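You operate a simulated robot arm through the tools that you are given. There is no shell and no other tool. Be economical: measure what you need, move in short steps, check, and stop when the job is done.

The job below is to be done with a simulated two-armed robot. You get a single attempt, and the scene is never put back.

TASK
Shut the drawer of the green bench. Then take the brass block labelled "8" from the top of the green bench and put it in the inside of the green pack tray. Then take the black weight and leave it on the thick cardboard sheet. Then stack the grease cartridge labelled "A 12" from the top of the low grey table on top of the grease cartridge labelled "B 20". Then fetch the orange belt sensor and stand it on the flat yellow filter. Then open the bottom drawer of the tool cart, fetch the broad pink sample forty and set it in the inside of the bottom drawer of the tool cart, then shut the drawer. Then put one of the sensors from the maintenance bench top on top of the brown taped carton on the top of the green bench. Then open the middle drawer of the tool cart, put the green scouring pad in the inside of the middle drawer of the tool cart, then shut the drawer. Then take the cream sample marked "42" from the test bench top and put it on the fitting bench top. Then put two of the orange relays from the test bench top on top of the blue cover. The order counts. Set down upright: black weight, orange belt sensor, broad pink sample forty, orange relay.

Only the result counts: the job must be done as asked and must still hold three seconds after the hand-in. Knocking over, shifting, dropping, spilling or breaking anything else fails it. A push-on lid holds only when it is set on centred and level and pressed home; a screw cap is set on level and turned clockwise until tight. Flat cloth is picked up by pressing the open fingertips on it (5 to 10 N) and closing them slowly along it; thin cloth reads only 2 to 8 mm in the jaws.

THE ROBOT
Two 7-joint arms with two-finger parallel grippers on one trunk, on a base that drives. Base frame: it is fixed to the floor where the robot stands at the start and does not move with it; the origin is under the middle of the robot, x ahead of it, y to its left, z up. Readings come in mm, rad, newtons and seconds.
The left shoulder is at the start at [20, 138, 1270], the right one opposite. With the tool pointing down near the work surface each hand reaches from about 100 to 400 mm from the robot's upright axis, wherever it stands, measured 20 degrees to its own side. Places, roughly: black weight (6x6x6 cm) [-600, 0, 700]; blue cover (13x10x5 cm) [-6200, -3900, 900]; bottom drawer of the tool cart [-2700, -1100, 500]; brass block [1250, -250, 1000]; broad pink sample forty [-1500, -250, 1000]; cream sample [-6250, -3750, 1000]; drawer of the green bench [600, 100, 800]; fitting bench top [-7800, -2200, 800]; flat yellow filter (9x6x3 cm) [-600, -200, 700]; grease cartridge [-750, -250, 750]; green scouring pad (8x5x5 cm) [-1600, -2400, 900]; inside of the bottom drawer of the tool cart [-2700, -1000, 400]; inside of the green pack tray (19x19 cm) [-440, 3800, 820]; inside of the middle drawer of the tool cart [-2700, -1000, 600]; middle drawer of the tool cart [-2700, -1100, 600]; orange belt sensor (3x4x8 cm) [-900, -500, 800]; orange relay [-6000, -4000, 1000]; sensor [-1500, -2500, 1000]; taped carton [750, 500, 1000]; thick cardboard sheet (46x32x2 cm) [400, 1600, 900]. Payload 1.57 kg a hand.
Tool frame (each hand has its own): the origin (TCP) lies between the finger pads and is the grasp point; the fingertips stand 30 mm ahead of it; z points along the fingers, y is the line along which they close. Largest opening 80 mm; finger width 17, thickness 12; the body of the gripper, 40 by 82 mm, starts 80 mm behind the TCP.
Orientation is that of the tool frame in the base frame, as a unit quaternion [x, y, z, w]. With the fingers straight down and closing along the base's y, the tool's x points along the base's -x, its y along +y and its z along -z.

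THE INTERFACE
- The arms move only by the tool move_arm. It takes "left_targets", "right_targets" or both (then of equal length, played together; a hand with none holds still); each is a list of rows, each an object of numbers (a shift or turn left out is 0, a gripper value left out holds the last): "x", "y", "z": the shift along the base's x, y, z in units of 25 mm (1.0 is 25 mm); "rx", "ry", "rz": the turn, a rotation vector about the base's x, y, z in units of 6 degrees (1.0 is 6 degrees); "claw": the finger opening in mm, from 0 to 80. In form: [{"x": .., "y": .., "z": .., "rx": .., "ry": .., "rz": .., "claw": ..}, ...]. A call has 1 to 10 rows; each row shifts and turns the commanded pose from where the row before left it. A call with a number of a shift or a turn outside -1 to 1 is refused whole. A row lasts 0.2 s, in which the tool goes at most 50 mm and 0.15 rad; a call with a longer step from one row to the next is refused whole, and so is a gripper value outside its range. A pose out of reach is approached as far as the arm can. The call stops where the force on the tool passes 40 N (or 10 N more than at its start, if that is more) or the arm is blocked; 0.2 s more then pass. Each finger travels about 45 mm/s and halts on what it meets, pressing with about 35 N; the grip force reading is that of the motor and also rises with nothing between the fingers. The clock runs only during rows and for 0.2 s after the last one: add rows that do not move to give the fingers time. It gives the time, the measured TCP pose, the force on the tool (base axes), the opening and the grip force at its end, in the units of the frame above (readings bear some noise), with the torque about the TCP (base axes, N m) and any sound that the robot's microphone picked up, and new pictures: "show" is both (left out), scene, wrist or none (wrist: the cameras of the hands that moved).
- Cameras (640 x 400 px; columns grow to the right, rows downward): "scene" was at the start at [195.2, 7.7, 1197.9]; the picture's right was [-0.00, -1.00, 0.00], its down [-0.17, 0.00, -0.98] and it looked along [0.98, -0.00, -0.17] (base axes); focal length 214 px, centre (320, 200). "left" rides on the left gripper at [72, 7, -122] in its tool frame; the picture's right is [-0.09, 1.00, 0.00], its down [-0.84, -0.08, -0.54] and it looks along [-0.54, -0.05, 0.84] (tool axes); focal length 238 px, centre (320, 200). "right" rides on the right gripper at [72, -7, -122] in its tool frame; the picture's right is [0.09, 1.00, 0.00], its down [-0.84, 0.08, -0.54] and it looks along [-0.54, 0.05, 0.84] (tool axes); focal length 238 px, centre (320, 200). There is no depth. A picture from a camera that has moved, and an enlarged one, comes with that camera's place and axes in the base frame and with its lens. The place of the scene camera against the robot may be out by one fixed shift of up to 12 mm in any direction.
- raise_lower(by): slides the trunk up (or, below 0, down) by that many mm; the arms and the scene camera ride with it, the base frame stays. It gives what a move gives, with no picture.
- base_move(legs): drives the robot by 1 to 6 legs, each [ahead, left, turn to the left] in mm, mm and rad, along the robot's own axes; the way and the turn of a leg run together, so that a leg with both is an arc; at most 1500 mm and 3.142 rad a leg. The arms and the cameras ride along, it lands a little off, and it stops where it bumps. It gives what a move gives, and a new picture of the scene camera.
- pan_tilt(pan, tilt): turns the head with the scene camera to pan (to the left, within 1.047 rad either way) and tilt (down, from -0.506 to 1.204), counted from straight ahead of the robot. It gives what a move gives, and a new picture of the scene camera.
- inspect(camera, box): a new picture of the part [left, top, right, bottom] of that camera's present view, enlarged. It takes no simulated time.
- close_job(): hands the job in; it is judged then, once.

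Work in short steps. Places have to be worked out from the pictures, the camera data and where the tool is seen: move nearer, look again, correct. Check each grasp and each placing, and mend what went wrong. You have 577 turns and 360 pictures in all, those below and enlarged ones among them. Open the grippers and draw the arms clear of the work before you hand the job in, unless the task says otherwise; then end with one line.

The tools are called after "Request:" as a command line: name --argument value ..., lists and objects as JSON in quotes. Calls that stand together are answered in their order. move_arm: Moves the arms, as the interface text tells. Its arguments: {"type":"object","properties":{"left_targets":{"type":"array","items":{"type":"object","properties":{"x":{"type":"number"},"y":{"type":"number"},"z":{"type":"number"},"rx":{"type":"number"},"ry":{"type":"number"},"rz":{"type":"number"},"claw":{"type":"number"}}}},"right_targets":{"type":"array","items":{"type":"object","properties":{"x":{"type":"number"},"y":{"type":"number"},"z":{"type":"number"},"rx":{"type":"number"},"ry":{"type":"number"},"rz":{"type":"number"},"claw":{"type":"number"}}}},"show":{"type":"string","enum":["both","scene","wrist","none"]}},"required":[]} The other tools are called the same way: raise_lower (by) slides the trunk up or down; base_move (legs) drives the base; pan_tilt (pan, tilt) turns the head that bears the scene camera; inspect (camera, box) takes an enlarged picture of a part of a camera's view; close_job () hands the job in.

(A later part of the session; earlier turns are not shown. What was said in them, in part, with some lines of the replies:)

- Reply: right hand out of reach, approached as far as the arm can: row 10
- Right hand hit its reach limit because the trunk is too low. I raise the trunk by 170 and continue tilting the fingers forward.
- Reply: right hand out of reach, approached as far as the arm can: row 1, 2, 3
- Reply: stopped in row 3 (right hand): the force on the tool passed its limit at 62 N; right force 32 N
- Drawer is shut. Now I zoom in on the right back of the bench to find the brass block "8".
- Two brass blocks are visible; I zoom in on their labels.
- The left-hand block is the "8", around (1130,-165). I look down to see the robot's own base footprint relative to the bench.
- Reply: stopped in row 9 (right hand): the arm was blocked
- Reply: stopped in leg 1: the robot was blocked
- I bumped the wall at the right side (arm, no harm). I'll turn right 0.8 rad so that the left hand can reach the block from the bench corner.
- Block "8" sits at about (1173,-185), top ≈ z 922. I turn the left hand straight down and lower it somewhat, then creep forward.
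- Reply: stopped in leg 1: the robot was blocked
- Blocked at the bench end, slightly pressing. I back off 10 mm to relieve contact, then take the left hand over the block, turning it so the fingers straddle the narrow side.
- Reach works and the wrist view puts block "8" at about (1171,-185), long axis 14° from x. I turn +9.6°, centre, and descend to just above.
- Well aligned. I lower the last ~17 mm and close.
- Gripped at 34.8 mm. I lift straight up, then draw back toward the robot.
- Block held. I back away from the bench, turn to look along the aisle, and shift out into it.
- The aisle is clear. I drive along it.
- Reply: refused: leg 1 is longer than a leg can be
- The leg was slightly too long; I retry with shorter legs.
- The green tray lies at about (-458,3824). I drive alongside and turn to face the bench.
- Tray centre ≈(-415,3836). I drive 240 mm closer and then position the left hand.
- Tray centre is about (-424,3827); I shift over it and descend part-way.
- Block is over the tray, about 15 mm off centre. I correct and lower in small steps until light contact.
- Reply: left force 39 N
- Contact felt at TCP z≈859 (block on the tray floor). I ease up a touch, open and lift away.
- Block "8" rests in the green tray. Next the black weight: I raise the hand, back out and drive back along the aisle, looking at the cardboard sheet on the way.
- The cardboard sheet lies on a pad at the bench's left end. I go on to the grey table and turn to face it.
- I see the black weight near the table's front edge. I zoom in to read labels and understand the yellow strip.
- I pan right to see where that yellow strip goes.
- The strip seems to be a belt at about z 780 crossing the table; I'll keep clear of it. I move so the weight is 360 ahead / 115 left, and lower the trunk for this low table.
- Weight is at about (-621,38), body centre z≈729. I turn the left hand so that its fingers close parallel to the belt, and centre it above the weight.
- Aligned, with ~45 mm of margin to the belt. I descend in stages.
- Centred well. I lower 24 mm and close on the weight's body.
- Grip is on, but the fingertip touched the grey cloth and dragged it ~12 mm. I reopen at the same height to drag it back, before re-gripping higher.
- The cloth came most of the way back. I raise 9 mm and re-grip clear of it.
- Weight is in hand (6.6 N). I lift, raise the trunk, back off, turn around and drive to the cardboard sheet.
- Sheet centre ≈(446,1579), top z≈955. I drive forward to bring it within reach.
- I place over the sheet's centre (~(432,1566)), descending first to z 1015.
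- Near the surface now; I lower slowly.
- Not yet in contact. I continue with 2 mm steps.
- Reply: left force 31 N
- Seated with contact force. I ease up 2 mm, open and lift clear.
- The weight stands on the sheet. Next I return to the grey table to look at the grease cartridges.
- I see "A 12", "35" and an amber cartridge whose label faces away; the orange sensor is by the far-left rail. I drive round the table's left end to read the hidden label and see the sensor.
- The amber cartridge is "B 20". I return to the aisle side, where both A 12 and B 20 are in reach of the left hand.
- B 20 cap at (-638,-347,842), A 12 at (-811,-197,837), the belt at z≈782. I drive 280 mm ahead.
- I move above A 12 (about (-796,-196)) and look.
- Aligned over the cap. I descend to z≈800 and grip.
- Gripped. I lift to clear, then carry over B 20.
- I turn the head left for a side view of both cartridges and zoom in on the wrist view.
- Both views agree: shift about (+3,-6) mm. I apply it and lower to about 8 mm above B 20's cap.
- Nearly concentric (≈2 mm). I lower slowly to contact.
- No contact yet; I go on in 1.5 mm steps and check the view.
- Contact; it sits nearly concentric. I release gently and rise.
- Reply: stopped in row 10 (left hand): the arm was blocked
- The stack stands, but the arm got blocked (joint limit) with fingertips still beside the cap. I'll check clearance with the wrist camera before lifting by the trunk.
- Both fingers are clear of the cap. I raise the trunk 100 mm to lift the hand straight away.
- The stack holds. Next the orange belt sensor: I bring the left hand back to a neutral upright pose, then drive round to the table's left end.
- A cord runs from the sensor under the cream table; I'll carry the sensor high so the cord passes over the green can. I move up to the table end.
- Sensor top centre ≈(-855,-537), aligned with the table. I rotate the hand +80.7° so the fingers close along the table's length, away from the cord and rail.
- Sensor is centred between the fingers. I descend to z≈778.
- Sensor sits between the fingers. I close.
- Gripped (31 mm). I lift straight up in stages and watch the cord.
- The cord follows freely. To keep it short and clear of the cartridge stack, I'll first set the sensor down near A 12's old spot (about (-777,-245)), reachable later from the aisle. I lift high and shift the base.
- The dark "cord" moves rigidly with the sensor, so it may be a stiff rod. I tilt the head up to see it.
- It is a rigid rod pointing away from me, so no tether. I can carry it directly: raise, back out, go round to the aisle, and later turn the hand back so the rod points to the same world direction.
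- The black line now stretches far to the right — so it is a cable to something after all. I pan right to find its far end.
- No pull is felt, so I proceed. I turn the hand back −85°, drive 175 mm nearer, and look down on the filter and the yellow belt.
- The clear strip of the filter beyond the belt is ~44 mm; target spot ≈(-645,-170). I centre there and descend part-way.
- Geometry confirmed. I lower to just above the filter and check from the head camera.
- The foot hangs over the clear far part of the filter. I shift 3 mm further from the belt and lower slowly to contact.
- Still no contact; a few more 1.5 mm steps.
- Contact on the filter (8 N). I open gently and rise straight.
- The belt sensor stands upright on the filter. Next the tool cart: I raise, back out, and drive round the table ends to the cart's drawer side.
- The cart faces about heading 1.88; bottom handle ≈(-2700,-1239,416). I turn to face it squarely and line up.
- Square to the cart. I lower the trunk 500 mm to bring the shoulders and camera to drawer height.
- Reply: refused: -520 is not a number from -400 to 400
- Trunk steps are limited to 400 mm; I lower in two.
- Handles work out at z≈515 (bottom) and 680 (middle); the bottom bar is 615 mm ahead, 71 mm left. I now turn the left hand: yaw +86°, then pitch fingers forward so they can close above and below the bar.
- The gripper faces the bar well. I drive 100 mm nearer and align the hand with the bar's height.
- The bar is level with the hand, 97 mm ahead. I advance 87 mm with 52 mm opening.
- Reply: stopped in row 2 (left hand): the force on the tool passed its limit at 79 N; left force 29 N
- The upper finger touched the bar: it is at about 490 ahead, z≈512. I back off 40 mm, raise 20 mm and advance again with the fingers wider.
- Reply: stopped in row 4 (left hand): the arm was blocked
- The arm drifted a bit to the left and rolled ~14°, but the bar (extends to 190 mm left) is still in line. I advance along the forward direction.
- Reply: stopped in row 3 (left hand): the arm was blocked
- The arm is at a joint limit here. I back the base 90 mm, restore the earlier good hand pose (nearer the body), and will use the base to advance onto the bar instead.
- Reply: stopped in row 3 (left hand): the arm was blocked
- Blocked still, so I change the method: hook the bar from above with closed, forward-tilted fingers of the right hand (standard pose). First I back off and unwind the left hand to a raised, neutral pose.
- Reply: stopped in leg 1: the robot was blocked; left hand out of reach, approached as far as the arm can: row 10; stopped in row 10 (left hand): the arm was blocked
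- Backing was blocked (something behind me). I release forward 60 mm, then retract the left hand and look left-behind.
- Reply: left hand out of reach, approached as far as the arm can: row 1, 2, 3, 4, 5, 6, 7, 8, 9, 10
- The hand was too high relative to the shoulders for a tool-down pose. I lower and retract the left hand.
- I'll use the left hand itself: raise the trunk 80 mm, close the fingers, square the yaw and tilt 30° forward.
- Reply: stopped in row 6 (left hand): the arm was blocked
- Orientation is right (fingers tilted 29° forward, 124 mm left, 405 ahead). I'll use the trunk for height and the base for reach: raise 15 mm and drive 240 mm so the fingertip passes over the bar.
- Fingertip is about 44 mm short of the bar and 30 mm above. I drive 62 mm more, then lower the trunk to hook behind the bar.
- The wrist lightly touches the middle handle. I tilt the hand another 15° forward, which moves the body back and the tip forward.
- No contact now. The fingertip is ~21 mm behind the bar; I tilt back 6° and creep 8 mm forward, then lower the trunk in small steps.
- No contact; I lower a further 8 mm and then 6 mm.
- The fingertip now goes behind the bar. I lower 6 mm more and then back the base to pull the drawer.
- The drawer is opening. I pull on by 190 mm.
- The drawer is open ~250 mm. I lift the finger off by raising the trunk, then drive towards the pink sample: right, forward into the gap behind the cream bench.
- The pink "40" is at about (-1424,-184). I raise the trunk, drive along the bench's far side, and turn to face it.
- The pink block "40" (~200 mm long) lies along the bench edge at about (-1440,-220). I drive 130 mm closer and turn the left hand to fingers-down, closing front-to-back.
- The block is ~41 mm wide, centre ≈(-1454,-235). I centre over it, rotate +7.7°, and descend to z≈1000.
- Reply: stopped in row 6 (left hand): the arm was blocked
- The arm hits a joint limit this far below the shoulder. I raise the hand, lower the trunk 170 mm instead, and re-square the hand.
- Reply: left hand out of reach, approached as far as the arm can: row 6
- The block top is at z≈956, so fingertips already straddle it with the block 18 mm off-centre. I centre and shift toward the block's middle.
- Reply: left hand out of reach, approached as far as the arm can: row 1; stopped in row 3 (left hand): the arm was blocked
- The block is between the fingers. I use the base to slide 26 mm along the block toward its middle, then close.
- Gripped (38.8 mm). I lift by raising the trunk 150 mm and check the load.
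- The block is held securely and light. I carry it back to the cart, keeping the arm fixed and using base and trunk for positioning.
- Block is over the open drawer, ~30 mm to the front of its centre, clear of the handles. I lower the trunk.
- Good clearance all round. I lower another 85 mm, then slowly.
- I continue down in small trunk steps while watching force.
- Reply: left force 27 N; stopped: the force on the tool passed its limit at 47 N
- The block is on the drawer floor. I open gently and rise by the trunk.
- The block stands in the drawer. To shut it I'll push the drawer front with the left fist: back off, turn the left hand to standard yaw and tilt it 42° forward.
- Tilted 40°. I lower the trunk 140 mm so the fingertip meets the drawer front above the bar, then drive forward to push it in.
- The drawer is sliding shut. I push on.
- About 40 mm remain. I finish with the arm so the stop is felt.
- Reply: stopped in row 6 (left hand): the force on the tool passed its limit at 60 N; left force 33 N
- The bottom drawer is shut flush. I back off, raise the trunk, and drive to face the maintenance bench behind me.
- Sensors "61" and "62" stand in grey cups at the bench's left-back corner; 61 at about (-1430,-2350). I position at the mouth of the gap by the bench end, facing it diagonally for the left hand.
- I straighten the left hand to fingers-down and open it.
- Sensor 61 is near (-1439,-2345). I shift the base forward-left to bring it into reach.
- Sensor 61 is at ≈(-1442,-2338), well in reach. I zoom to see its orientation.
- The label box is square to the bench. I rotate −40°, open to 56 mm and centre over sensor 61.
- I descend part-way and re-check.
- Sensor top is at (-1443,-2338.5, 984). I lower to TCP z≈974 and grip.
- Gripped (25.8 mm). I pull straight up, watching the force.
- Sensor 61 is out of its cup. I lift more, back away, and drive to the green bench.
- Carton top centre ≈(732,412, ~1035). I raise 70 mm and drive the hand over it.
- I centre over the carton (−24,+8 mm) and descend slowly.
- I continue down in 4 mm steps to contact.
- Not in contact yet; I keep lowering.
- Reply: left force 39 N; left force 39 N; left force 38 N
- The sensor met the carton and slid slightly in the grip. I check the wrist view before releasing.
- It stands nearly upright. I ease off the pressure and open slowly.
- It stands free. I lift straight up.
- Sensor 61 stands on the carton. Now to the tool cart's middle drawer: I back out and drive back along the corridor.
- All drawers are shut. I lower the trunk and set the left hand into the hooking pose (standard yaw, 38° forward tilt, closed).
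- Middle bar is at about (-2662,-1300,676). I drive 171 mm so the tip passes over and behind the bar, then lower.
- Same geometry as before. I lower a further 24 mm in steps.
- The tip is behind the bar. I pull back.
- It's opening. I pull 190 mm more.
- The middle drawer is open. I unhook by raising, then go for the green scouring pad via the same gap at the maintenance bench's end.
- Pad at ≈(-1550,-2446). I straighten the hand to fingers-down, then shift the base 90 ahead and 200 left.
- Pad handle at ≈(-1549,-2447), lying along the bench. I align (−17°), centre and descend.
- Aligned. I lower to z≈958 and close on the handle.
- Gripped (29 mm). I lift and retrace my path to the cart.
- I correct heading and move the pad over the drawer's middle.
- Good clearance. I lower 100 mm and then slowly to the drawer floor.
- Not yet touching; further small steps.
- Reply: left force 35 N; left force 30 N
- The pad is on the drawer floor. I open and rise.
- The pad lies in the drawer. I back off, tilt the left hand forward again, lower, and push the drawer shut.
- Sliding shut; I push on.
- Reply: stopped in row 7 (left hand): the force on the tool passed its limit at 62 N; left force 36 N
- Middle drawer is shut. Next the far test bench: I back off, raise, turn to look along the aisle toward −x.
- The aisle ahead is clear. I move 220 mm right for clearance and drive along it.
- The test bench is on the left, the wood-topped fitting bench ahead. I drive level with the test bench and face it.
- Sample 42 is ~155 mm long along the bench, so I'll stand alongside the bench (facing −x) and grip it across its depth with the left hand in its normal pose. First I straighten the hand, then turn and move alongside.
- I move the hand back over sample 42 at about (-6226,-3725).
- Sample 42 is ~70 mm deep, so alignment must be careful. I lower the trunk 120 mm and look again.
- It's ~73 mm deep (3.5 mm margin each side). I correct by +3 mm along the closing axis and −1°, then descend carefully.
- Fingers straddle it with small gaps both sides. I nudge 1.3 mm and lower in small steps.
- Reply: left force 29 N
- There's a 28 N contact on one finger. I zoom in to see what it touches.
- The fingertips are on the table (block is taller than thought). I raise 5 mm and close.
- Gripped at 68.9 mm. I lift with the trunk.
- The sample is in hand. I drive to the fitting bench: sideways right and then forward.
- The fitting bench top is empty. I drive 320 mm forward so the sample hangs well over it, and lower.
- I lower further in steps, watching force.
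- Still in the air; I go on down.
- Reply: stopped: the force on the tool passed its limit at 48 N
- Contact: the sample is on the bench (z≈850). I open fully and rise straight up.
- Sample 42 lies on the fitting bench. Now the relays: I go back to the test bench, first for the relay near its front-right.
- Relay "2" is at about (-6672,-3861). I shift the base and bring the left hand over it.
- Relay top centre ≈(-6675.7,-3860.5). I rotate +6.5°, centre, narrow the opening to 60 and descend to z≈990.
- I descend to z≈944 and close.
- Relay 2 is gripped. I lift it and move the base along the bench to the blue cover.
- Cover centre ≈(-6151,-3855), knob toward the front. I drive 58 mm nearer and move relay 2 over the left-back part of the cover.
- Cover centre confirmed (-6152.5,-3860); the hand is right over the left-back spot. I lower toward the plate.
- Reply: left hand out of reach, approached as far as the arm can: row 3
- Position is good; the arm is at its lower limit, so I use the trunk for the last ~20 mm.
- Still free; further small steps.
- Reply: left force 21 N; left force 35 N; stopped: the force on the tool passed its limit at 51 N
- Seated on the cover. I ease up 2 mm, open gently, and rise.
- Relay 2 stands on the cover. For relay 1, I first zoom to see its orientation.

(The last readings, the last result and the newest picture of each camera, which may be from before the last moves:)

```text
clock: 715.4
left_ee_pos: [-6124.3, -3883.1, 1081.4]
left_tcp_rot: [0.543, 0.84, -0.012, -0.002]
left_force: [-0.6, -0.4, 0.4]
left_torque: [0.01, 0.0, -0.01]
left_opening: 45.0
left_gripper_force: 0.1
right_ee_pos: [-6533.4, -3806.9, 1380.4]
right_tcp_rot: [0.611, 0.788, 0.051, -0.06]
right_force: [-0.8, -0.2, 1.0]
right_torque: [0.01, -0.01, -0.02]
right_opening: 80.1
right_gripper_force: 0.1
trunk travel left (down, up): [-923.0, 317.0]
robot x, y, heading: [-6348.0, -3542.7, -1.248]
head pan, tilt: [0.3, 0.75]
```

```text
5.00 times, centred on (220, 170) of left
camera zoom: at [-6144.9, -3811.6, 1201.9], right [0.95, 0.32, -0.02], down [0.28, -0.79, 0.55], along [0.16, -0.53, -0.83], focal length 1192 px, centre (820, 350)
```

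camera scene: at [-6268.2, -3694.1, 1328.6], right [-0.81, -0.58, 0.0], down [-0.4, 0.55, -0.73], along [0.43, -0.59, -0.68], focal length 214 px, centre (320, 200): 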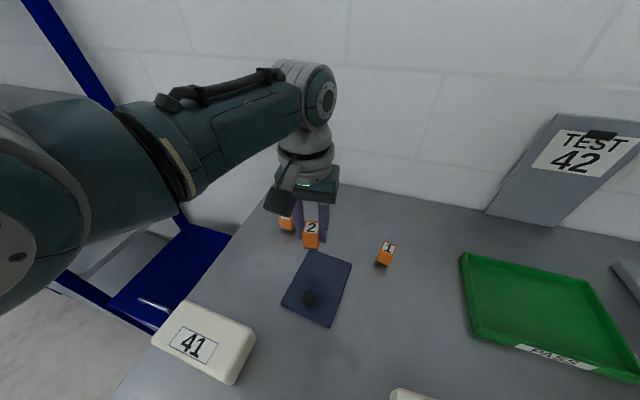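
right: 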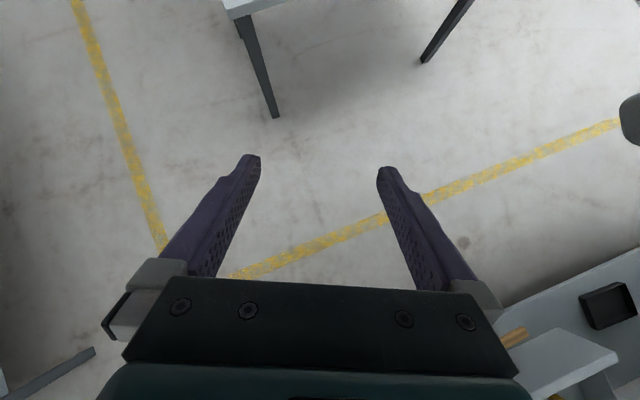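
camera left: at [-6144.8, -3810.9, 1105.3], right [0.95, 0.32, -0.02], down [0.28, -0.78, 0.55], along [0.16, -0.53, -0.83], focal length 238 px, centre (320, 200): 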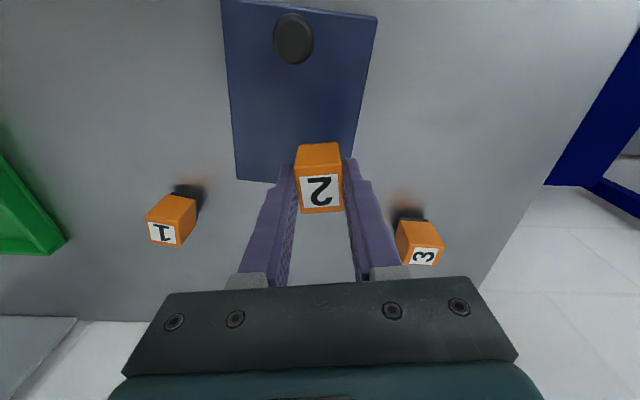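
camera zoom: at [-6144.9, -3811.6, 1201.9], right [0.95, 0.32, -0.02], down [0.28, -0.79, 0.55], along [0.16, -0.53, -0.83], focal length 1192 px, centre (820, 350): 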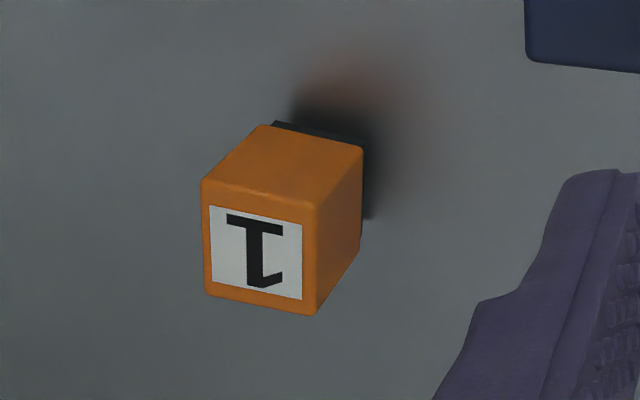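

Relay 1 sits at ≈(-6234,-3988), out at ~460 mm. I shift the base 148 mm right, raise the arm relative to a lowered trunk, yaw −18° and tilt 25° forward to extend reach.

Request:
move_arm --left_targets '[{"z": 1}, {"z": 1}, {"z": 1}, {"z": 1}, {"z": 1}, {"z": 1}]' --show "none"

Request:
base_move --legs '[[0, -148, 0]]'

Request:
move_arm --left_targets '[{"rz": -1}, {"rz": -1}, {"rz": -1}, {"rx": -0.948, "ry": -0.318}, {"rx": -0.948, "ry": -0.318}, {"rx": -0.948, "ry": -0.318}, {"rx": -0.948, "ry": -0.318}]' --show "none"

Request:
raise_lower --by -190

Request:
inspect --camera "left" --box '[0, 0, 640, 400]'

```text
clock: 716.8
left_ee_pos: [-6118.4, -3937.3, 1203.8]
left_tcp_rot: [0.543, 0.839, -0.012, -0.003]
left_force: [0.4, -0.7, -0.1]
left_torque: [-0.03, 0.0, 0.02]
left_opening: 45.2
left_gripper_force: 0.0
left hand out of reach, approached as far as the arm can: row 1, 2, 3, 4, 5, 6
right_ee_pos: [-6534.3, -3807.4, 1381.3]
right_tcp_rot: [0.61, 0.789, 0.051, -0.06]
right_force: [0.0, 0.4, 0.4]
right_torque: [-0.03, 0.01, 0.01]
right_opening: 79.7
right_gripper_force: 0.0
trunk travel left (down, up): [-923.0, 317.0]
robot x, y, heading: [-6350.7, -3541.0, -1.244]
head pan, tilt: [0.3, 0.75]
```

```text
clock: 718.2
left_ee_pos: [-6260.9, -3986.3, 1204.5]
left_tcp_rot: [0.542, 0.84, -0.012, -0.002]
left_force: [-0.2, 0.1, -0.2]
left_torque: [0.0, -0.01, -0.01]
left_opening: 44.7
left_gripper_force: 0.1
right_ee_pos: [-6676.0, -3855.4, 1382.1]
right_tcp_rot: [0.608, 0.79, 0.051, -0.06]
right_force: [-0.1, 0.6, 0.2]
right_torque: [0.01, -0.03, -0.01]
right_opening: 80.3
right_gripper_force: 0.1
trunk travel left (down, up): [-923.0, 317.0]
robot x, y, heading: [-6492.3, -3586.8, -1.241]
head pan, tilt: [0.3, 0.75]
camera scene: at [-6411.0, -3742.1, 1424.2], right [-0.81, -0.59, 0.0], down [-0.4, 0.55, -0.73], along [0.43, -0.59, -0.68], focal length 214 px, centre (320, 200)
```

scene: 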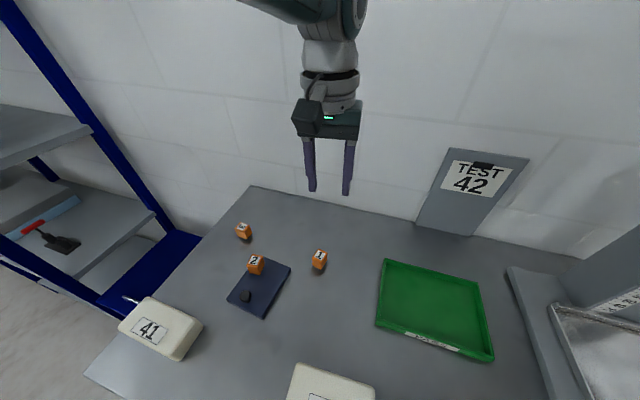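

```text
clock: 719.8
left_ee_pos: [-6255.5, -4053.6, 1181.9]
left_tcp_rot: [0.654, 0.727, -0.114, 0.177]
left_force: [0.2, -0.2, 0.1]
left_torque: [0.0, 0.0, -0.01]
left_opening: 45.3
left_gripper_force: 0.0
left hand out of reach, approached as far as the arm can: row 4, 5, 6, 7
right_ee_pos: [-6676.4, -3855.3, 1382.3]
right_tcp_rot: [0.609, 0.79, 0.052, -0.06]
right_force: [0.3, -0.7, 0.0]
right_torque: [0.01, -0.01, -0.01]
right_opening: 79.8
right_gripper_force: 0.1
trunk travel left (down, up): [-923.0, 317.0]
robot x, y, heading: [-6492.2, -3587.8, -1.248]
head pan, tilt: [0.3, 0.75]
```

```text
clock: 721.9
left_ee_pos: [-6256.0, -4053.3, 991.5]
left_tcp_rot: [0.654, 0.726, -0.113, 0.177]
left_force: [0.1, -0.8, -0.8]
left_torque: [0.01, 0.01, 0.01]
left_opening: 44.9
left_gripper_force: 0.0
right_ee_pos: [-6676.3, -3855.2, 1191.0]
right_tcp_rot: [0.608, 0.79, 0.051, -0.06]
right_force: [0.2, 0.1, 0.1]
right_torque: [0.04, 0.0, -0.01]
right_opening: 80.2
right_gripper_force: 0.0
trunk travel left (down, up): [-733.0, 507.0]
robot x, y, heading: [-6497.2, -3587.2, -1.248]
head pan, tilt: [0.3, 0.75]
```

```text
1.00 times, centred on (320, 200) of left (not enlarged: the box is as wide or as high as the picture)
camera zoom: at [-6268.6, -3937.6, 1072.9], right [0.99, 0.03, 0.1], down [-0.07, -0.56, 0.83], along [0.09, -0.83, -0.55], focal length 238 px, centre (320, 200)
```

zoom: 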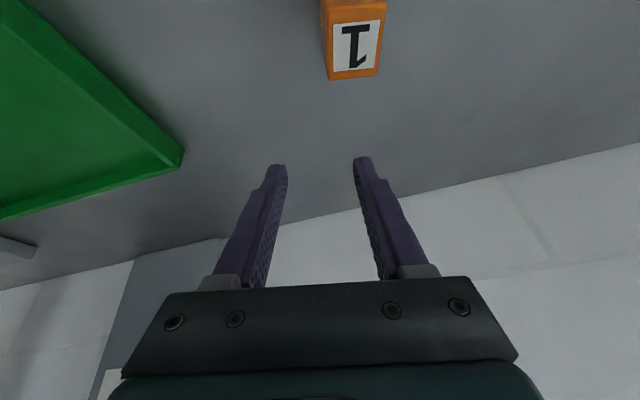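

With the tilt, reach is ample (the hand overshot to y −4053). I raise 15 mm and come back over relay 1.

Request:
move_arm --left_targets '[{"z": 0.6}, {"x": 0.27, "y": 0.95, "claw": 55}, {"x": 0.27, "y": 0.95}, {"x": 0.27, "y": 0.94}]' --show "wrist"

```text
clock: 722.9
left_ee_pos: [-6229.8, -4045.3, 979.7]
left_tcp_rot: [0.655, 0.726, -0.113, 0.177]
left_force: [0.4, -0.1, 0.2]
left_torque: [0.0, -0.01, -0.01]
left_opening: 54.7
left_gripper_force: 0.1
left hand out of reach, approached as far as the arm can: row 1, 2, 3, 4
right_ee_pos: [-6676.4, -3857.1, 1191.2]
right_tcp_rot: [0.609, 0.789, 0.052, -0.059]
right_force: [-0.7, -0.4, -0.1]
right_torque: [0.0, -0.02, -0.01]
right_opening: 80.1
right_gripper_force: 0.0
trunk travel left (down, up): [-733.0, 507.0]
robot x, y, heading: [-6494.5, -3587.1, -1.244]
head pan, tilt: [0.3, 0.75]
camera left: at [-6242.7, -3930.4, 1061.3], right [0.99, 0.03, 0.1], down [-0.07, -0.56, 0.83], along [0.09, -0.83, -0.55], focal length 238 px, centre (320, 200)
```

left: 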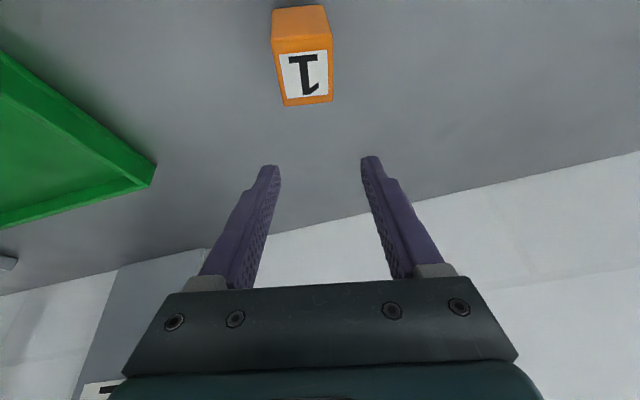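

The command was outside the reachable zone (too high for this trunk setting). I raise the trunk 100 mm and lower the arm command, with y set to the relay.

Request:
raise_lower --by 100

Request:
move_arm --left_targets '[{"y": -0.9, "z": -0.3}, {"y": -0.9, "z": -0.7}, {"y": -0.9, "z": -0.7}, {"y": -0.9, "z": -0.7}, {"y": -0.9, "z": -0.7}, {"y": -0.6, "z": -0.7}]' --show "wrist"

```text
clock: 724.2
left_ee_pos: [-6229.2, -4045.6, 1079.0]
left_tcp_rot: [0.654, 0.727, -0.113, 0.176]
left_force: [-0.5, 0.4, 0.2]
left_torque: [-0.02, -0.01, 0.0]
left_opening: 55.0
left_gripper_force: 0.1
right_ee_pos: [-6675.9, -3855.2, 1291.5]
right_tcp_rot: [0.609, 0.789, 0.051, -0.059]
right_force: [0.3, 0.0, -0.6]
right_torque: [0.02, -0.05, -0.02]
right_opening: 80.1
right_gripper_force: 0.1
trunk travel left (down, up): [-833.0, 407.0]
robot x, y, heading: [-6494.5, -3586.0, -1.242]
head pan, tilt: [0.3, 0.75]
```

```text
clock: 725.6
left_ee_pos: [-6238.7, -4040.3, 1062.7]
left_tcp_rot: [0.654, 0.727, -0.112, 0.178]
left_force: [0.3, 0.6, -0.9]
left_torque: [-0.02, 0.02, 0.03]
left_opening: 54.8
left_gripper_force: 0.1
left hand out of reach, approached as far as the arm can: row 1, 2, 3, 4, 5, 6
right_ee_pos: [-6675.7, -3854.4, 1290.5]
right_tcp_rot: [0.609, 0.789, 0.051, -0.06]
right_force: [0.3, -0.4, -0.4]
right_torque: [-0.01, -0.02, 0.0]
right_opening: 80.0
right_gripper_force: 0.0
trunk travel left (down, up): [-833.0, 407.0]
robot x, y, heading: [-6491.0, -3590.6, -1.248]
head pan, tilt: [0.3, 0.75]
camera left: at [-6251.0, -3925.4, 1144.6], right [0.99, 0.03, 0.1], down [-0.07, -0.56, 0.83], along [0.09, -0.83, -0.55], focal length 238 px, centre (320, 200)
```

left: 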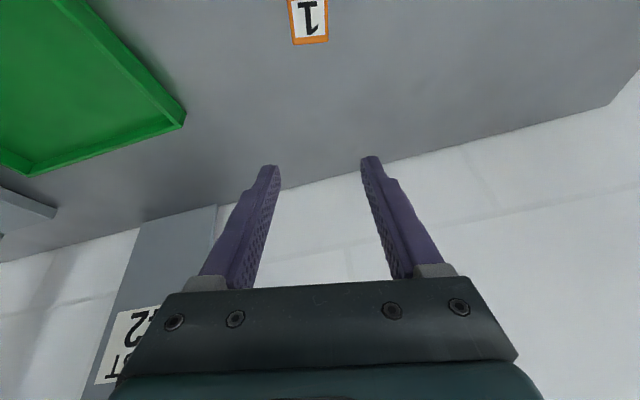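

I lower the command stepwise (fingers straddle the relay's line, so approaching along y is safe) and watch convergence.

Request:
move_arm --left_targets '[{"x": 0.3, "z": -0.7}, {"z": -0.7}, {"z": -0.6}]' --show "wrist"

```text
clock: 726.4
left_ee_pos: [-6233.4, -4020.0, 1029.9]
left_tcp_rot: [0.654, 0.727, -0.114, 0.178]
left_force: [0.1, 0.4, 0.1]
left_torque: [-0.02, 0.03, 0.03]
left_opening: 55.0
left_gripper_force: 0.1
left hand out of reach, approached as far as the arm can: row 1, 2, 3
right_ee_pos: [-6676.6, -3855.3, 1290.5]
right_tcp_rot: [0.61, 0.789, 0.052, -0.059]
right_force: [0.0, 0.3, 0.2]
right_torque: [-0.04, -0.01, 0.01]
right_opening: 79.8
right_gripper_force: 0.1
trunk travel left (down, up): [-833.0, 407.0]
robot x, y, heading: [-6492.8, -3587.4, -1.249]
head pan, tilt: [0.3, 0.75]
camera left: at [-6246.7, -3906.1, 1112.8], right [0.99, 0.03, 0.1], down [-0.07, -0.56, 0.83], along [0.09, -0.83, -0.55], focal length 238 px, centre (320, 200)
```

left: 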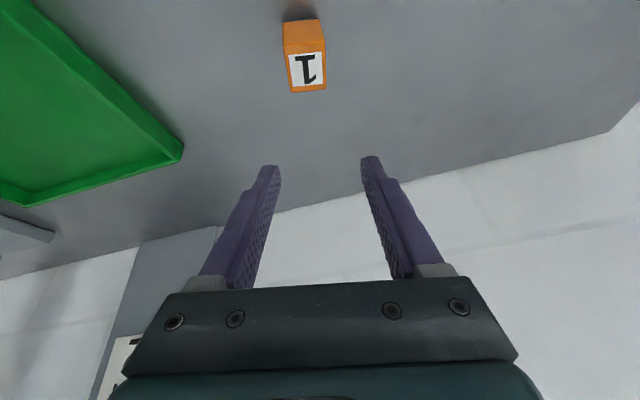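

Converging. I continue down.

Request:
move_arm --left_targets '[{"x": -0.1, "z": -0.7}, {"z": -0.7}, {"z": -0.6}]' --show "wrist"

```text
clock: 727.2
left_ee_pos: [-6237.7, -4002.3, 1001.0]
left_tcp_rot: [0.654, 0.727, -0.113, 0.177]
left_force: [-0.3, -0.7, 1.0]
left_torque: [0.0, 0.01, -0.01]
left_opening: 55.1
left_gripper_force: 0.0
left hand out of reach, approached as far as the arm can: row 1, 2, 3
right_ee_pos: [-6676.1, -3854.5, 1291.7]
right_tcp_rot: [0.609, 0.789, 0.051, -0.06]
right_force: [0.0, -0.5, -1.1]
right_torque: [0.0, 0.01, -0.01]
right_opening: 79.7
right_gripper_force: 0.0
trunk travel left (down, up): [-833.0, 407.0]
robot x, y, heading: [-6496.6, -3588.1, -1.243]
head pan, tilt: [0.3, 0.75]
camera left: at [-6249.9, -3887.0, 1083.1], right [0.99, 0.03, 0.1], down [-0.07, -0.56, 0.83], along [0.09, -0.83, -0.55], focal length 238 px, centre (320, 200)
```

left: 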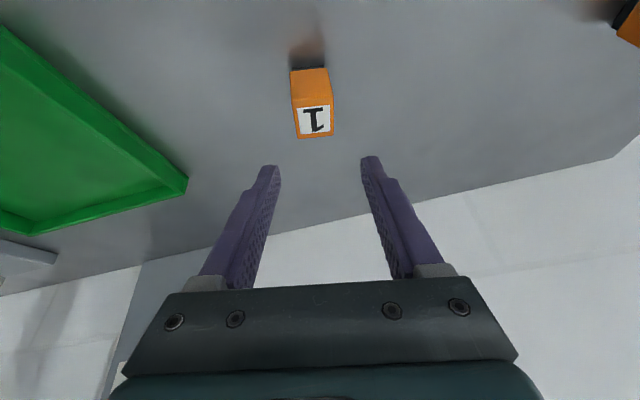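

I use the base for the fine shift (17 back, 9 left), then the trunk to descend.

Request:
base_move --legs '[[-17, 9, 0]]'

Request:
raise_lower --by -15

Request:
inspect --camera "left" --box '[160, 50, 480, 250]'

```text
clock: 728.0
left_ee_pos: [-6234.0, -3982.9, 1001.6]
left_tcp_rot: [0.654, 0.727, -0.113, 0.177]
left_force: [-0.4, 0.4, -0.2]
left_torque: [-0.02, 0.0, 0.0]
left_opening: 54.9
left_gripper_force: 0.1
right_ee_pos: [-6673.3, -3836.6, 1291.5]
right_tcp_rot: [0.609, 0.789, 0.052, -0.059]
right_force: [0.0, 0.0, -0.4]
right_torque: [0.01, 0.0, 0.01]
right_opening: 80.2
right_gripper_force: 0.1
trunk travel left (down, up): [-833.0, 407.0]
robot x, y, heading: [-6489.2, -3573.2, -1.243]
head pan, tilt: [0.3, 0.75]
camera scene: at [-6408.0, -3723.1, 1334.2], right [-0.81, -0.59, 0.0], down [-0.4, 0.55, -0.73], along [0.43, -0.59, -0.68], focal length 214 px, centre (320, 200)
```

scene: 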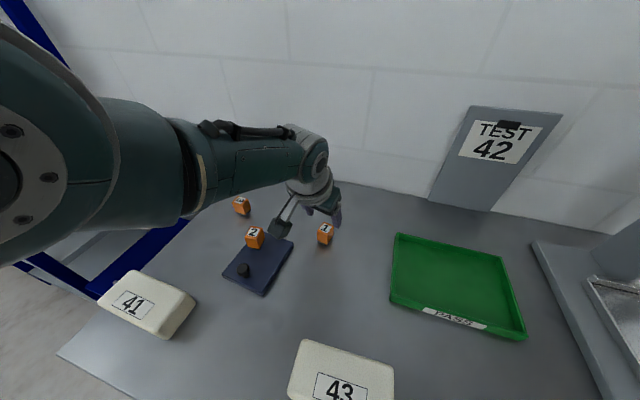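

```text
clock: 728.6
left_ee_pos: [-6234.3, -3983.6, 987.0]
left_tcp_rot: [0.654, 0.727, -0.114, 0.177]
left_force: [-0.2, -0.6, 0.1]
left_torque: [0.0, 0.02, 0.04]
left_opening: 55.1
left_gripper_force: 0.0
right_ee_pos: [-6673.8, -3837.0, 1275.7]
right_tcp_rot: [0.608, 0.79, 0.051, -0.06]
right_force: [-0.6, -0.3, -0.4]
right_torque: [0.01, 0.0, -0.01]
right_opening: 80.2
right_gripper_force: 0.1
trunk travel left (down, up): [-818.0, 422.0]
robot x, y, heading: [-6491.6, -3570.6, -1.243]
head pan, tilt: [0.3, 0.75]
```

```text
2.00 times, centred on (320, 150) of left
camera zoom: at [-6246.9, -3868.0, 1068.0], right [0.99, 0.03, 0.1], down [-0.07, -0.56, 0.83], along [0.09, -0.83, -0.55], focal length 477 px, centre (320, 300)
```

zoom: 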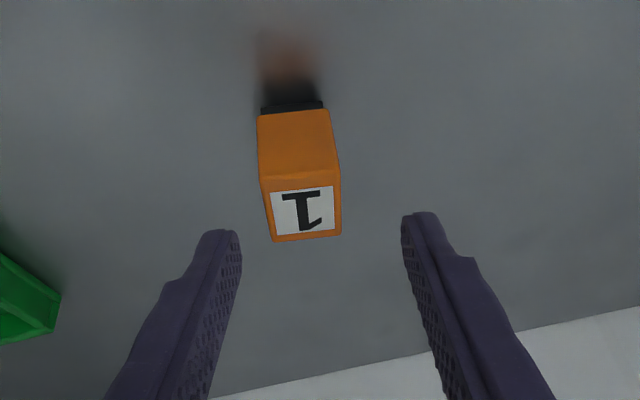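

The connector box on the wrist seems near relay 2; I zoom to check before lowering.

Request:
inspect --camera "scene" --box '[210, 150, 370, 310]'

```text
2.50 times, centred on (290, 230) of scene
camera zoom: at [-6408.0, -3723.1, 1319.1], right [-0.81, -0.59, 0.0], down [-0.4, 0.55, -0.73], along [0.43, -0.59, -0.68], focal length 536 px, centre (395, 125)
```

zoom: 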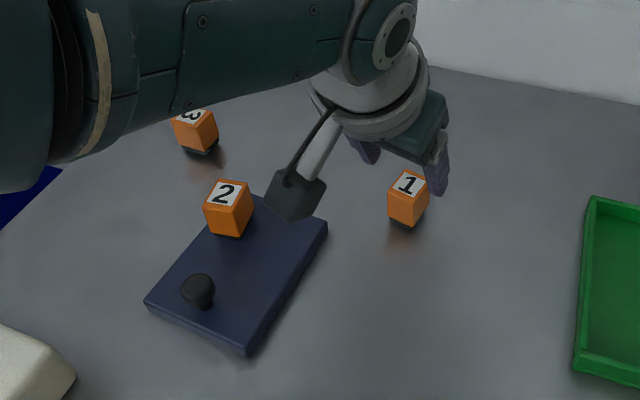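

That box is the wrist camera itself, at (-6247,-3868,1068) — clear of the cover and relay 2. I descend with the trunk.

Request:
raise_lower --by -28

Request:
raise_lower --by -18

Request:
inspect --camera "left" --box '[160, 50, 480, 250]'

```text
clock: 729.4
left_ee_pos: [-6234.9, -3983.1, 958.9]
left_tcp_rot: [0.654, 0.727, -0.112, 0.177]
left_force: [0.3, -0.1, 0.4]
left_torque: [0.0, -0.01, 0.02]
left_opening: 54.9
left_gripper_force: 0.0
right_ee_pos: [-6673.9, -3837.5, 1248.4]
right_tcp_rot: [0.608, 0.79, 0.052, -0.06]
right_force: [0.3, 0.1, 0.1]
right_torque: [0.02, -0.01, -0.01]
right_opening: 79.9
right_gripper_force: 0.0
trunk travel left (down, up): [-790.0, 450.0]
robot x, y, heading: [-6491.5, -3572.3, -1.249]
head pan, tilt: [0.3, 0.75]
```

```text
clock: 730.0
left_ee_pos: [-6235.1, -3983.6, 940.7]
left_tcp_rot: [0.654, 0.727, -0.113, 0.177]
left_force: [0.1, 0.0, -0.2]
left_torque: [-0.01, -0.01, 0.0]
left_opening: 55.0
left_gripper_force: 0.1
right_ee_pos: [-6672.8, -3835.3, 1230.1]
right_tcp_rot: [0.609, 0.789, 0.051, -0.06]
right_force: [-0.3, -0.7, 0.2]
right_torque: [-0.02, -0.01, 0.01]
right_opening: 79.9
right_gripper_force: 0.1
trunk travel left (down, up): [-772.0, 468.0]
robot x, y, heading: [-6490.0, -3568.1, -1.248]
head pan, tilt: [0.3, 0.75]
```

```text
2.00 times, centred on (320, 150) of left
camera zoom: at [-6247.0, -3868.0, 1022.0], right [0.99, 0.03, 0.1], down [-0.07, -0.56, 0.83], along [0.09, -0.83, -0.55], focal length 477 px, centre (320, 300)
```

zoom: 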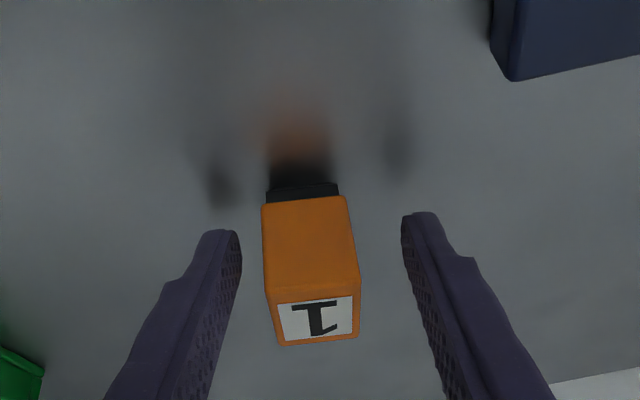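

Relay 1 is between the fingers. I close.

Request:
move_arm --left_targets '[{"claw": 10}, {}, {}, {}, {}]' --show "wrist"

```text
clock: 731.2
left_ee_pos: [-6234.4, -3982.8, 939.8]
left_tcp_rot: [0.654, 0.727, -0.114, 0.177]
left_force: [0.2, 0.2, 0.6]
left_torque: [0.01, 0.03, 0.02]
left_opening: 27.0
left_gripper_force: 35.3
right_ee_pos: [-6673.2, -3836.1, 1230.6]
right_tcp_rot: [0.608, 0.79, 0.051, -0.06]
right_force: [0.6, 0.3, -0.9]
right_torque: [-0.01, -0.01, -0.01]
right_opening: 79.8
right_gripper_force: 0.2
trunk travel left (down, up): [-772.0, 468.0]
robot x, y, heading: [-6487.5, -3571.3, -1.249]
head pan, tilt: [0.3, 0.75]
camera left: at [-6247.0, -3868.0, 1022.1], right [0.99, 0.03, 0.1], down [-0.07, -0.56, 0.83], along [0.09, -0.83, -0.55], focal length 238 px, centre (320, 200)
```

left: 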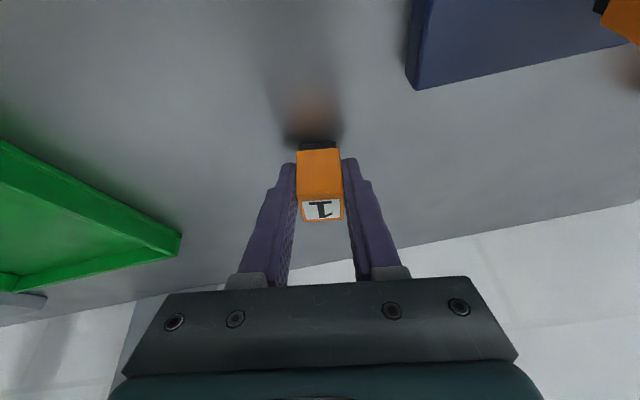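

Gripped. I lift 100 mm with the trunk and move the base so relay 1 comes over the cover's right part, beside the knob and clear of relay 2.

Request:
raise_lower --by 100

Request:
base_move --legs '[[-99, 89, 0]]'

Request:
inspect --camera "left" --box '[0, 0, 640, 400]'

```text
clock: 732.5
left_ee_pos: [-6234.3, -3982.4, 1039.9]
left_tcp_rot: [0.654, 0.727, -0.113, 0.177]
left_force: [0.3, 0.0, -0.1]
left_torque: [0.01, 0.0, 0.01]
left_opening: 27.1
left_gripper_force: 35.5
right_ee_pos: [-6673.0, -3836.4, 1330.3]
right_tcp_rot: [0.608, 0.79, 0.052, -0.059]
right_force: [-0.2, -0.3, -0.2]
right_torque: [0.01, 0.02, 0.01]
right_opening: 80.1
right_gripper_force: 0.2
trunk travel left (down, up): [-872.0, 368.0]
robot x, y, heading: [-6492.9, -3571.8, -1.242]
head pan, tilt: [0.3, 0.75]
```

```text
clock: 733.8
left_ee_pos: [-6181.7, -3859.4, 1041.0]
left_tcp_rot: [0.653, 0.728, -0.113, 0.177]
left_force: [0.6, 0.1, 0.1]
left_torque: [0.03, 0.01, 0.0]
left_opening: 27.2
left_gripper_force: 34.8
right_ee_pos: [-6620.3, -3713.3, 1329.7]
right_tcp_rot: [0.608, 0.79, 0.052, -0.059]
right_force: [-0.4, 0.7, -0.7]
right_torque: [-0.03, 0.01, 0.02]
right_opening: 80.1
right_gripper_force: 0.0
trunk travel left (down, up): [-872.0, 368.0]
robot x, y, heading: [-6441.3, -3445.3, -1.245]
head pan, tilt: [0.3, 0.75]
camera scene: at [-6356.0, -3599.8, 1373.2], right [-0.81, -0.59, 0.0], down [-0.4, 0.55, -0.73], along [0.43, -0.59, -0.68], focal length 214 px, centre (320, 200)
```

scene: 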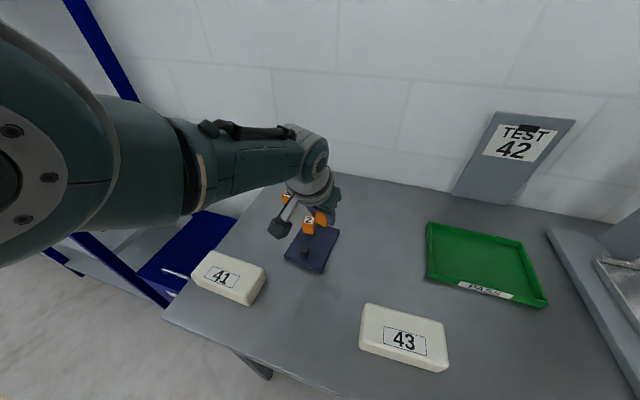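

```text
1.00 times, centred on (320, 200) of left (not enlarged: the box is as wide or as high as the picture)
camera zoom: at [-6194.6, -3744.4, 1122.1], right [0.99, 0.04, 0.1], down [-0.07, -0.56, 0.83], along [0.09, -0.83, -0.55], focal length 238 px, centre (320, 200)
```

zoom: 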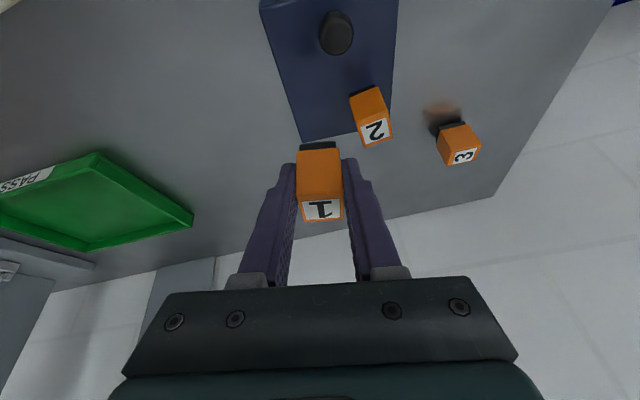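

Everything lines up. I lower 68 mm, then in small steps to contact.

Request:
raise_lower --by -68

Request:
inspect --camera "left" --box '[160, 0, 480, 250]'

Request:
inspect --camera "scene" --box '[250, 150, 390, 290]'

```text
clock: 734.9
left_ee_pos: [-6182.7, -3859.6, 971.4]
left_tcp_rot: [0.653, 0.728, -0.113, 0.177]
left_force: [0.0, -0.1, -0.7]
left_torque: [0.01, -0.01, -0.01]
left_opening: 27.1
left_gripper_force: 35.1
right_ee_pos: [-6621.4, -3714.6, 1263.6]
right_tcp_rot: [0.608, 0.79, 0.051, -0.059]
right_force: [-0.2, 0.0, -1.0]
right_torque: [-0.01, 0.01, 0.0]
right_opening: 79.9
right_gripper_force: 0.0
trunk travel left (down, up): [-804.0, 436.0]
robot x, y, heading: [-6433.1, -3446.8, -1.243]
head pan, tilt: [0.3, 0.75]
```

```text
1.60 times, centred on (320, 125) of left
camera zoom: at [-6194.6, -3744.4, 1054.2], right [0.99, 0.04, 0.1], down [-0.07, -0.56, 0.83], along [0.09, -0.83, -0.55], focal length 381 px, centre (320, 320)
```

zoom: 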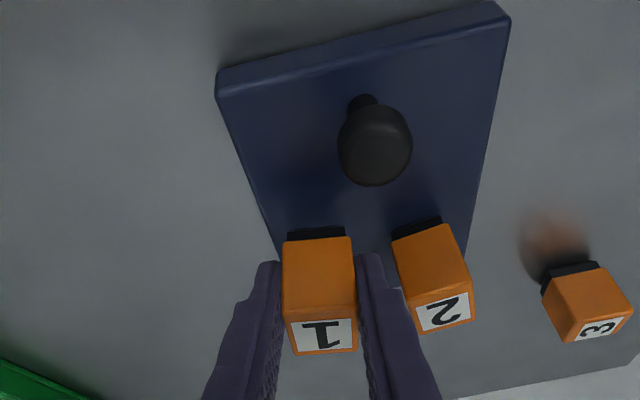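

```text
2.86 times, centred on (320, 220) of scene
camera zoom: at [-6356.0, -3599.8, 1305.2], right [-0.81, -0.59, 0.0], down [-0.4, 0.55, -0.73], along [0.43, -0.59, -0.68], focal length 613 px, centre (320, 143)
```

zoom: 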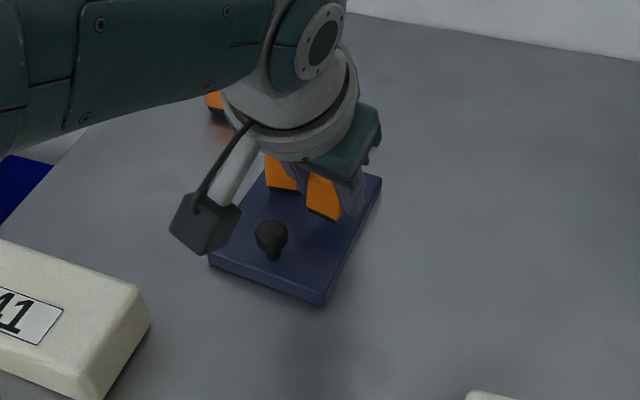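

There's ~14 mm between the finger and relay 2. I lower in small steps.

Request:
raise_lower --by -7

Request:
raise_lower --by -4

Request:
raise_lower --by -3

```text
clock: 735.5
left_ee_pos: [-6182.3, -3860.4, 965.8]
left_tcp_rot: [0.653, 0.728, -0.112, 0.177]
left_force: [0.3, 0.0, -0.5]
left_torque: [0.0, 0.01, -0.05]
left_opening: 27.3
left_gripper_force: 35.4
right_ee_pos: [-6621.0, -3713.3, 1255.3]
right_tcp_rot: [0.607, 0.791, 0.051, -0.06]
right_force: [-0.6, 0.4, -1.2]
right_torque: [-0.02, 0.0, 0.01]
right_opening: 80.0
right_gripper_force: 0.0
trunk travel left (down, up): [-797.0, 443.0]
robot x, y, heading: [-6439.7, -3445.3, -1.244]
head pan, tilt: [0.3, 0.75]
```

```text
clock: 736.0
left_ee_pos: [-6182.8, -3858.7, 961.1]
left_tcp_rot: [0.653, 0.728, -0.113, 0.177]
left_force: [-0.7, -0.3, -0.1]
left_torque: [0.02, -0.02, 0.01]
left_opening: 27.3
left_gripper_force: 34.3
right_ee_pos: [-6619.6, -3713.1, 1251.1]
right_tcp_rot: [0.608, 0.79, 0.051, -0.059]
right_force: [-0.5, -0.1, -0.9]
right_torque: [-0.02, 0.03, -0.01]
right_opening: 79.8
right_gripper_force: 0.0
trunk travel left (down, up): [-793.0, 447.0]
robot x, y, heading: [-6436.3, -3446.7, -1.245]
head pan, tilt: [0.3, 0.75]
```

```text
clock: 736.5
left_ee_pos: [-6182.5, -3860.1, 957.3]
left_tcp_rot: [0.653, 0.728, -0.113, 0.177]
left_force: [0.6, -0.1, -0.9]
left_torque: [0.04, 0.01, -0.02]
left_opening: 27.3
left_gripper_force: 34.4
right_ee_pos: [-6619.5, -3713.5, 1248.5]
right_tcp_rot: [0.607, 0.79, 0.051, -0.06]
right_force: [0.2, 0.4, 0.8]
right_torque: [0.01, 0.01, 0.0]
right_opening: 80.2
right_gripper_force: 0.0
trunk travel left (down, up): [-790.0, 450.0]
robot x, y, heading: [-6436.6, -3444.9, -1.243]
head pan, tilt: [0.3, 0.75]
```

A little more, in 2 mm steps.

Request:
raise_lower --by -2

Request:
raise_lower --by -2

```text
clock: 737.0
left_ee_pos: [-6180.5, -3860.0, 958.2]
left_tcp_rot: [0.653, 0.727, -0.114, 0.179]
left_force: [-1.4, 2.4, 12.5]
left_torque: [0.01, 0.12, -0.05]
left_opening: 27.3
left_gripper_force: 34.5
right_ee_pos: [-6620.2, -3713.8, 1246.5]
right_tcp_rot: [0.608, 0.79, 0.051, -0.06]
right_force: [0.1, 0.4, -0.1]
right_torque: [-0.04, 0.0, -0.03]
right_opening: 79.9
right_gripper_force: 0.1
trunk travel left (down, up): [-788.0, 452.0]
robot x, y, heading: [-6436.6, -3450.5, -1.239]
head pan, tilt: [0.3, 0.75]
```

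```text
clock: 737.5
left_ee_pos: [-6181.0, -3862.8, 957.7]
left_tcp_rot: [0.652, 0.727, -0.115, 0.18]
left_force: [-2.0, 7.7, 33.0]
left_torque: [0.07, 0.29, -0.06]
left_opening: 27.1
left_gripper_force: 35.2
right_ee_pos: [-6619.5, -3713.7, 1244.8]
right_tcp_rot: [0.608, 0.79, 0.051, -0.059]
right_force: [-0.1, 0.5, 0.4]
right_torque: [-0.01, -0.03, 0.01]
right_opening: 80.0
right_gripper_force: 0.0
trunk travel left (down, up): [-786.0, 454.0]
robot x, y, heading: [-6442.3, -3443.1, -1.244]
head pan, tilt: [0.3, 0.75]
```

Contact on the cover. I ease up 2 mm, open only to 36 mm, and rise.

Request:
raise_lower --by 2

Request:
move_arm --left_targets '[{"claw": 29}, {"claw": 32}, {"claw": 37}, {}]' --show "wrist"

```text
clock: 738.1
left_ee_pos: [-6180.3, -3862.1, 957.5]
left_tcp_rot: [0.653, 0.727, -0.114, 0.179]
left_force: [0.5, -4.3, 14.1]
left_torque: [-0.36, 0.08, 0.02]
left_opening: 27.0
left_gripper_force: 35.2
right_ee_pos: [-6619.3, -3714.8, 1247.5]
right_tcp_rot: [0.608, 0.79, 0.051, -0.058]
right_force: [0.1, -0.3, -0.3]
right_torque: [-0.01, 0.0, 0.0]
right_opening: 80.3
right_gripper_force: 0.1
trunk travel left (down, up): [-788.0, 452.0]
robot x, y, heading: [-6439.3, -3447.6, -1.242]
head pan, tilt: [0.3, 0.75]
```

```text
clock: 739.1
left_ee_pos: [-6182.0, -3859.3, 955.3]
left_tcp_rot: [0.653, 0.728, -0.113, 0.177]
left_force: [-0.3, 0.1, 0.2]
left_torque: [-0.04, -0.01, -0.04]
left_opening: 36.8
left_gripper_force: 0.0
right_ee_pos: [-6621.3, -3714.2, 1247.0]
right_tcp_rot: [0.608, 0.79, 0.051, -0.059]
right_force: [1.0, -0.5, 1.0]
right_torque: [0.0, 0.01, 0.0]
right_opening: 79.9
right_gripper_force: 0.0
trunk travel left (down, up): [-788.0, 452.0]
robot x, y, heading: [-6442.7, -3446.3, -1.243]
head pan, tilt: [0.3, 0.75]
camera left: at [-6194.6, -3744.3, 1038.1], right [0.99, 0.04, 0.1], down [-0.07, -0.56, 0.83], along [0.09, -0.83, -0.55], focal length 238 px, centre (320, 200)
```

left: 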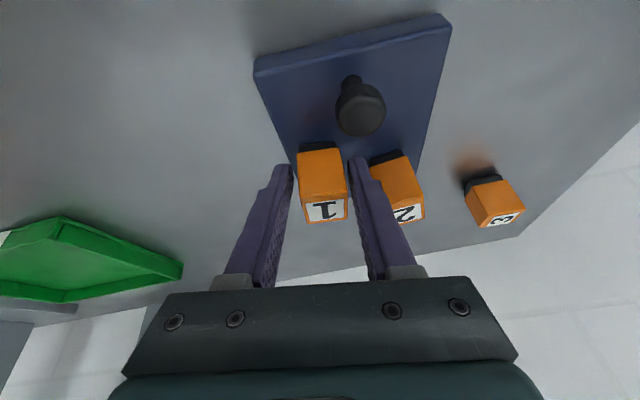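

Released. I rise straight up with the trunk.

Request:
raise_lower --by 150

Request:
inspect --camera "left" --box '[160, 0, 560, 250]'

Request:
inspect --camera "scene" --box '[240, 150, 400, 290]'

```text
clock: 740.8
left_ee_pos: [-6182.8, -3860.2, 1107.1]
left_tcp_rot: [0.653, 0.728, -0.113, 0.177]
left_force: [-0.9, -0.8, -0.7]
left_torque: [-0.01, -0.02, -0.01]
left_opening: 37.0
left_gripper_force: 0.2
right_ee_pos: [-6621.2, -3713.1, 1396.6]
right_tcp_rot: [0.608, 0.79, 0.05, -0.059]
right_force: [0.1, -0.2, -0.4]
right_torque: [-0.04, 0.02, 0.02]
right_opening: 80.3
right_gripper_force: 0.1
trunk travel left (down, up): [-938.0, 302.0]
robot x, y, heading: [-6438.4, -3446.7, -1.242]
head pan, tilt: [0.3, 0.75]
```

```text
1.60 times, centred on (360, 125) of left
camera zoom: at [-6194.6, -3744.3, 1188.1], right [0.99, 0.04, 0.1], down [-0.07, -0.56, 0.83], along [0.09, -0.83, -0.55], focal length 381 px, centre (256, 320)
```

zoom: 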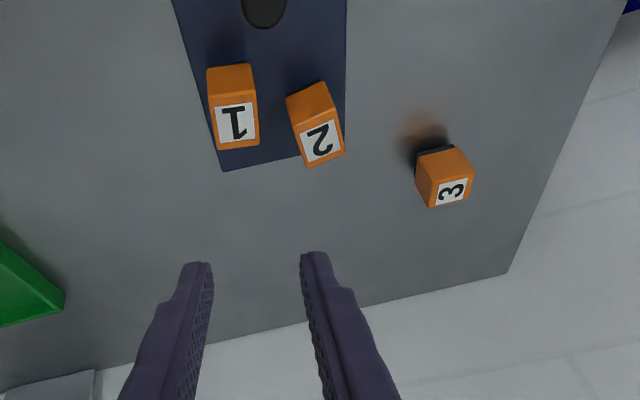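

```text
2.86 times, centred on (320, 220) of scene
camera zoom: at [-6356.0, -3599.8, 1439.1], right [-0.81, -0.59, 0.0], down [-0.4, 0.55, -0.73], along [0.43, -0.59, -0.68], focal length 613 px, centre (320, 143)
```

zoom: 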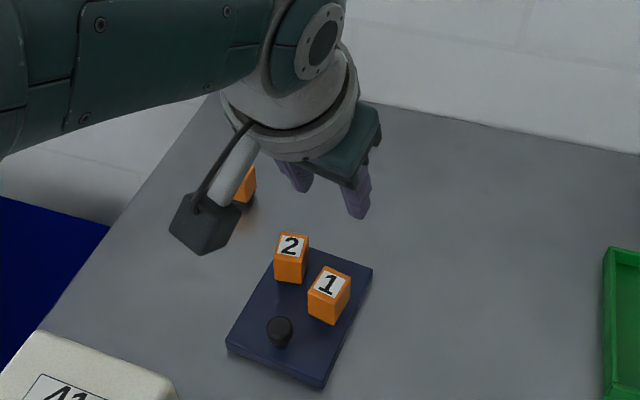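

Both relays stand upright on the blue cover. I back away, open the gripper and take a last look.

Request:
base_move --legs '[[-350, 0, 0]]'

Request:
move_arm --left_targets '[{"claw": 80}, {}, {}]' --show "none"

```text
clock: 743.1
left_ee_pos: [-6293.2, -3525.0, 1105.9]
left_tcp_rot: [0.65, 0.731, -0.112, 0.177]
left_force: [0.1, 0.6, -0.2]
left_torque: [0.01, 0.02, 0.01]
left_opening: 36.9
left_gripper_force: 0.1
right_ee_pos: [-6733.2, -3383.7, 1396.6]
right_tcp_rot: [0.604, 0.793, 0.051, -0.059]
right_force: [0.6, 0.9, 0.5]
right_torque: [0.01, 0.01, 0.01]
right_opening: 80.1
right_gripper_force: 0.0
trunk travel left (down, up): [-938.0, 302.0]
robot x, y, heading: [-6554.1, -3116.4, -1.239]
head pan, tilt: [0.3, 0.75]
camera scene: at [-6469.3, -3267.3, 1439.2], right [-0.8, -0.6, 0.0], down [-0.41, 0.55, -0.73], along [0.44, -0.59, -0.68], focal length 214 px, centre (320, 200)
```

scene: 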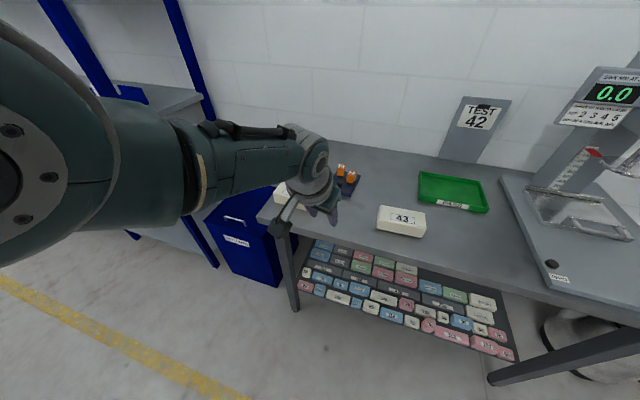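

```text
clock: 743.9
left_ee_pos: [-6293.4, -3525.7, 1107.0]
left_tcp_rot: [0.65, 0.73, -0.113, 0.177]
left_force: [-0.2, -0.5, 1.1]
left_torque: [0.0, 0.0, -0.02]
left_opening: 79.8
left_gripper_force: 0.0
right_ee_pos: [-6732.6, -3383.5, 1397.1]
right_tcp_rot: [0.605, 0.792, 0.051, -0.058]
right_force: [0.0, -0.4, 0.0]
right_torque: [0.02, 0.01, 0.0]
right_opening: 79.9
right_gripper_force: 0.1
trunk travel left (down, up): [-938.0, 302.0]
robot x, y, heading: [-6554.8, -3115.8, -1.232]
head pan, tilt: [0.3, 0.75]
```

All steps are done, the grippers are open and the arms are clear. I hand in the job.

Request:
close_job

```text
The job is handed in.
```

All ten steps were done in order and each placement was checked on camera before I handed the job in, but while gripping the black weight I shifted the grey cloth on the low grey table by about 10 mm and could not fully move it back.
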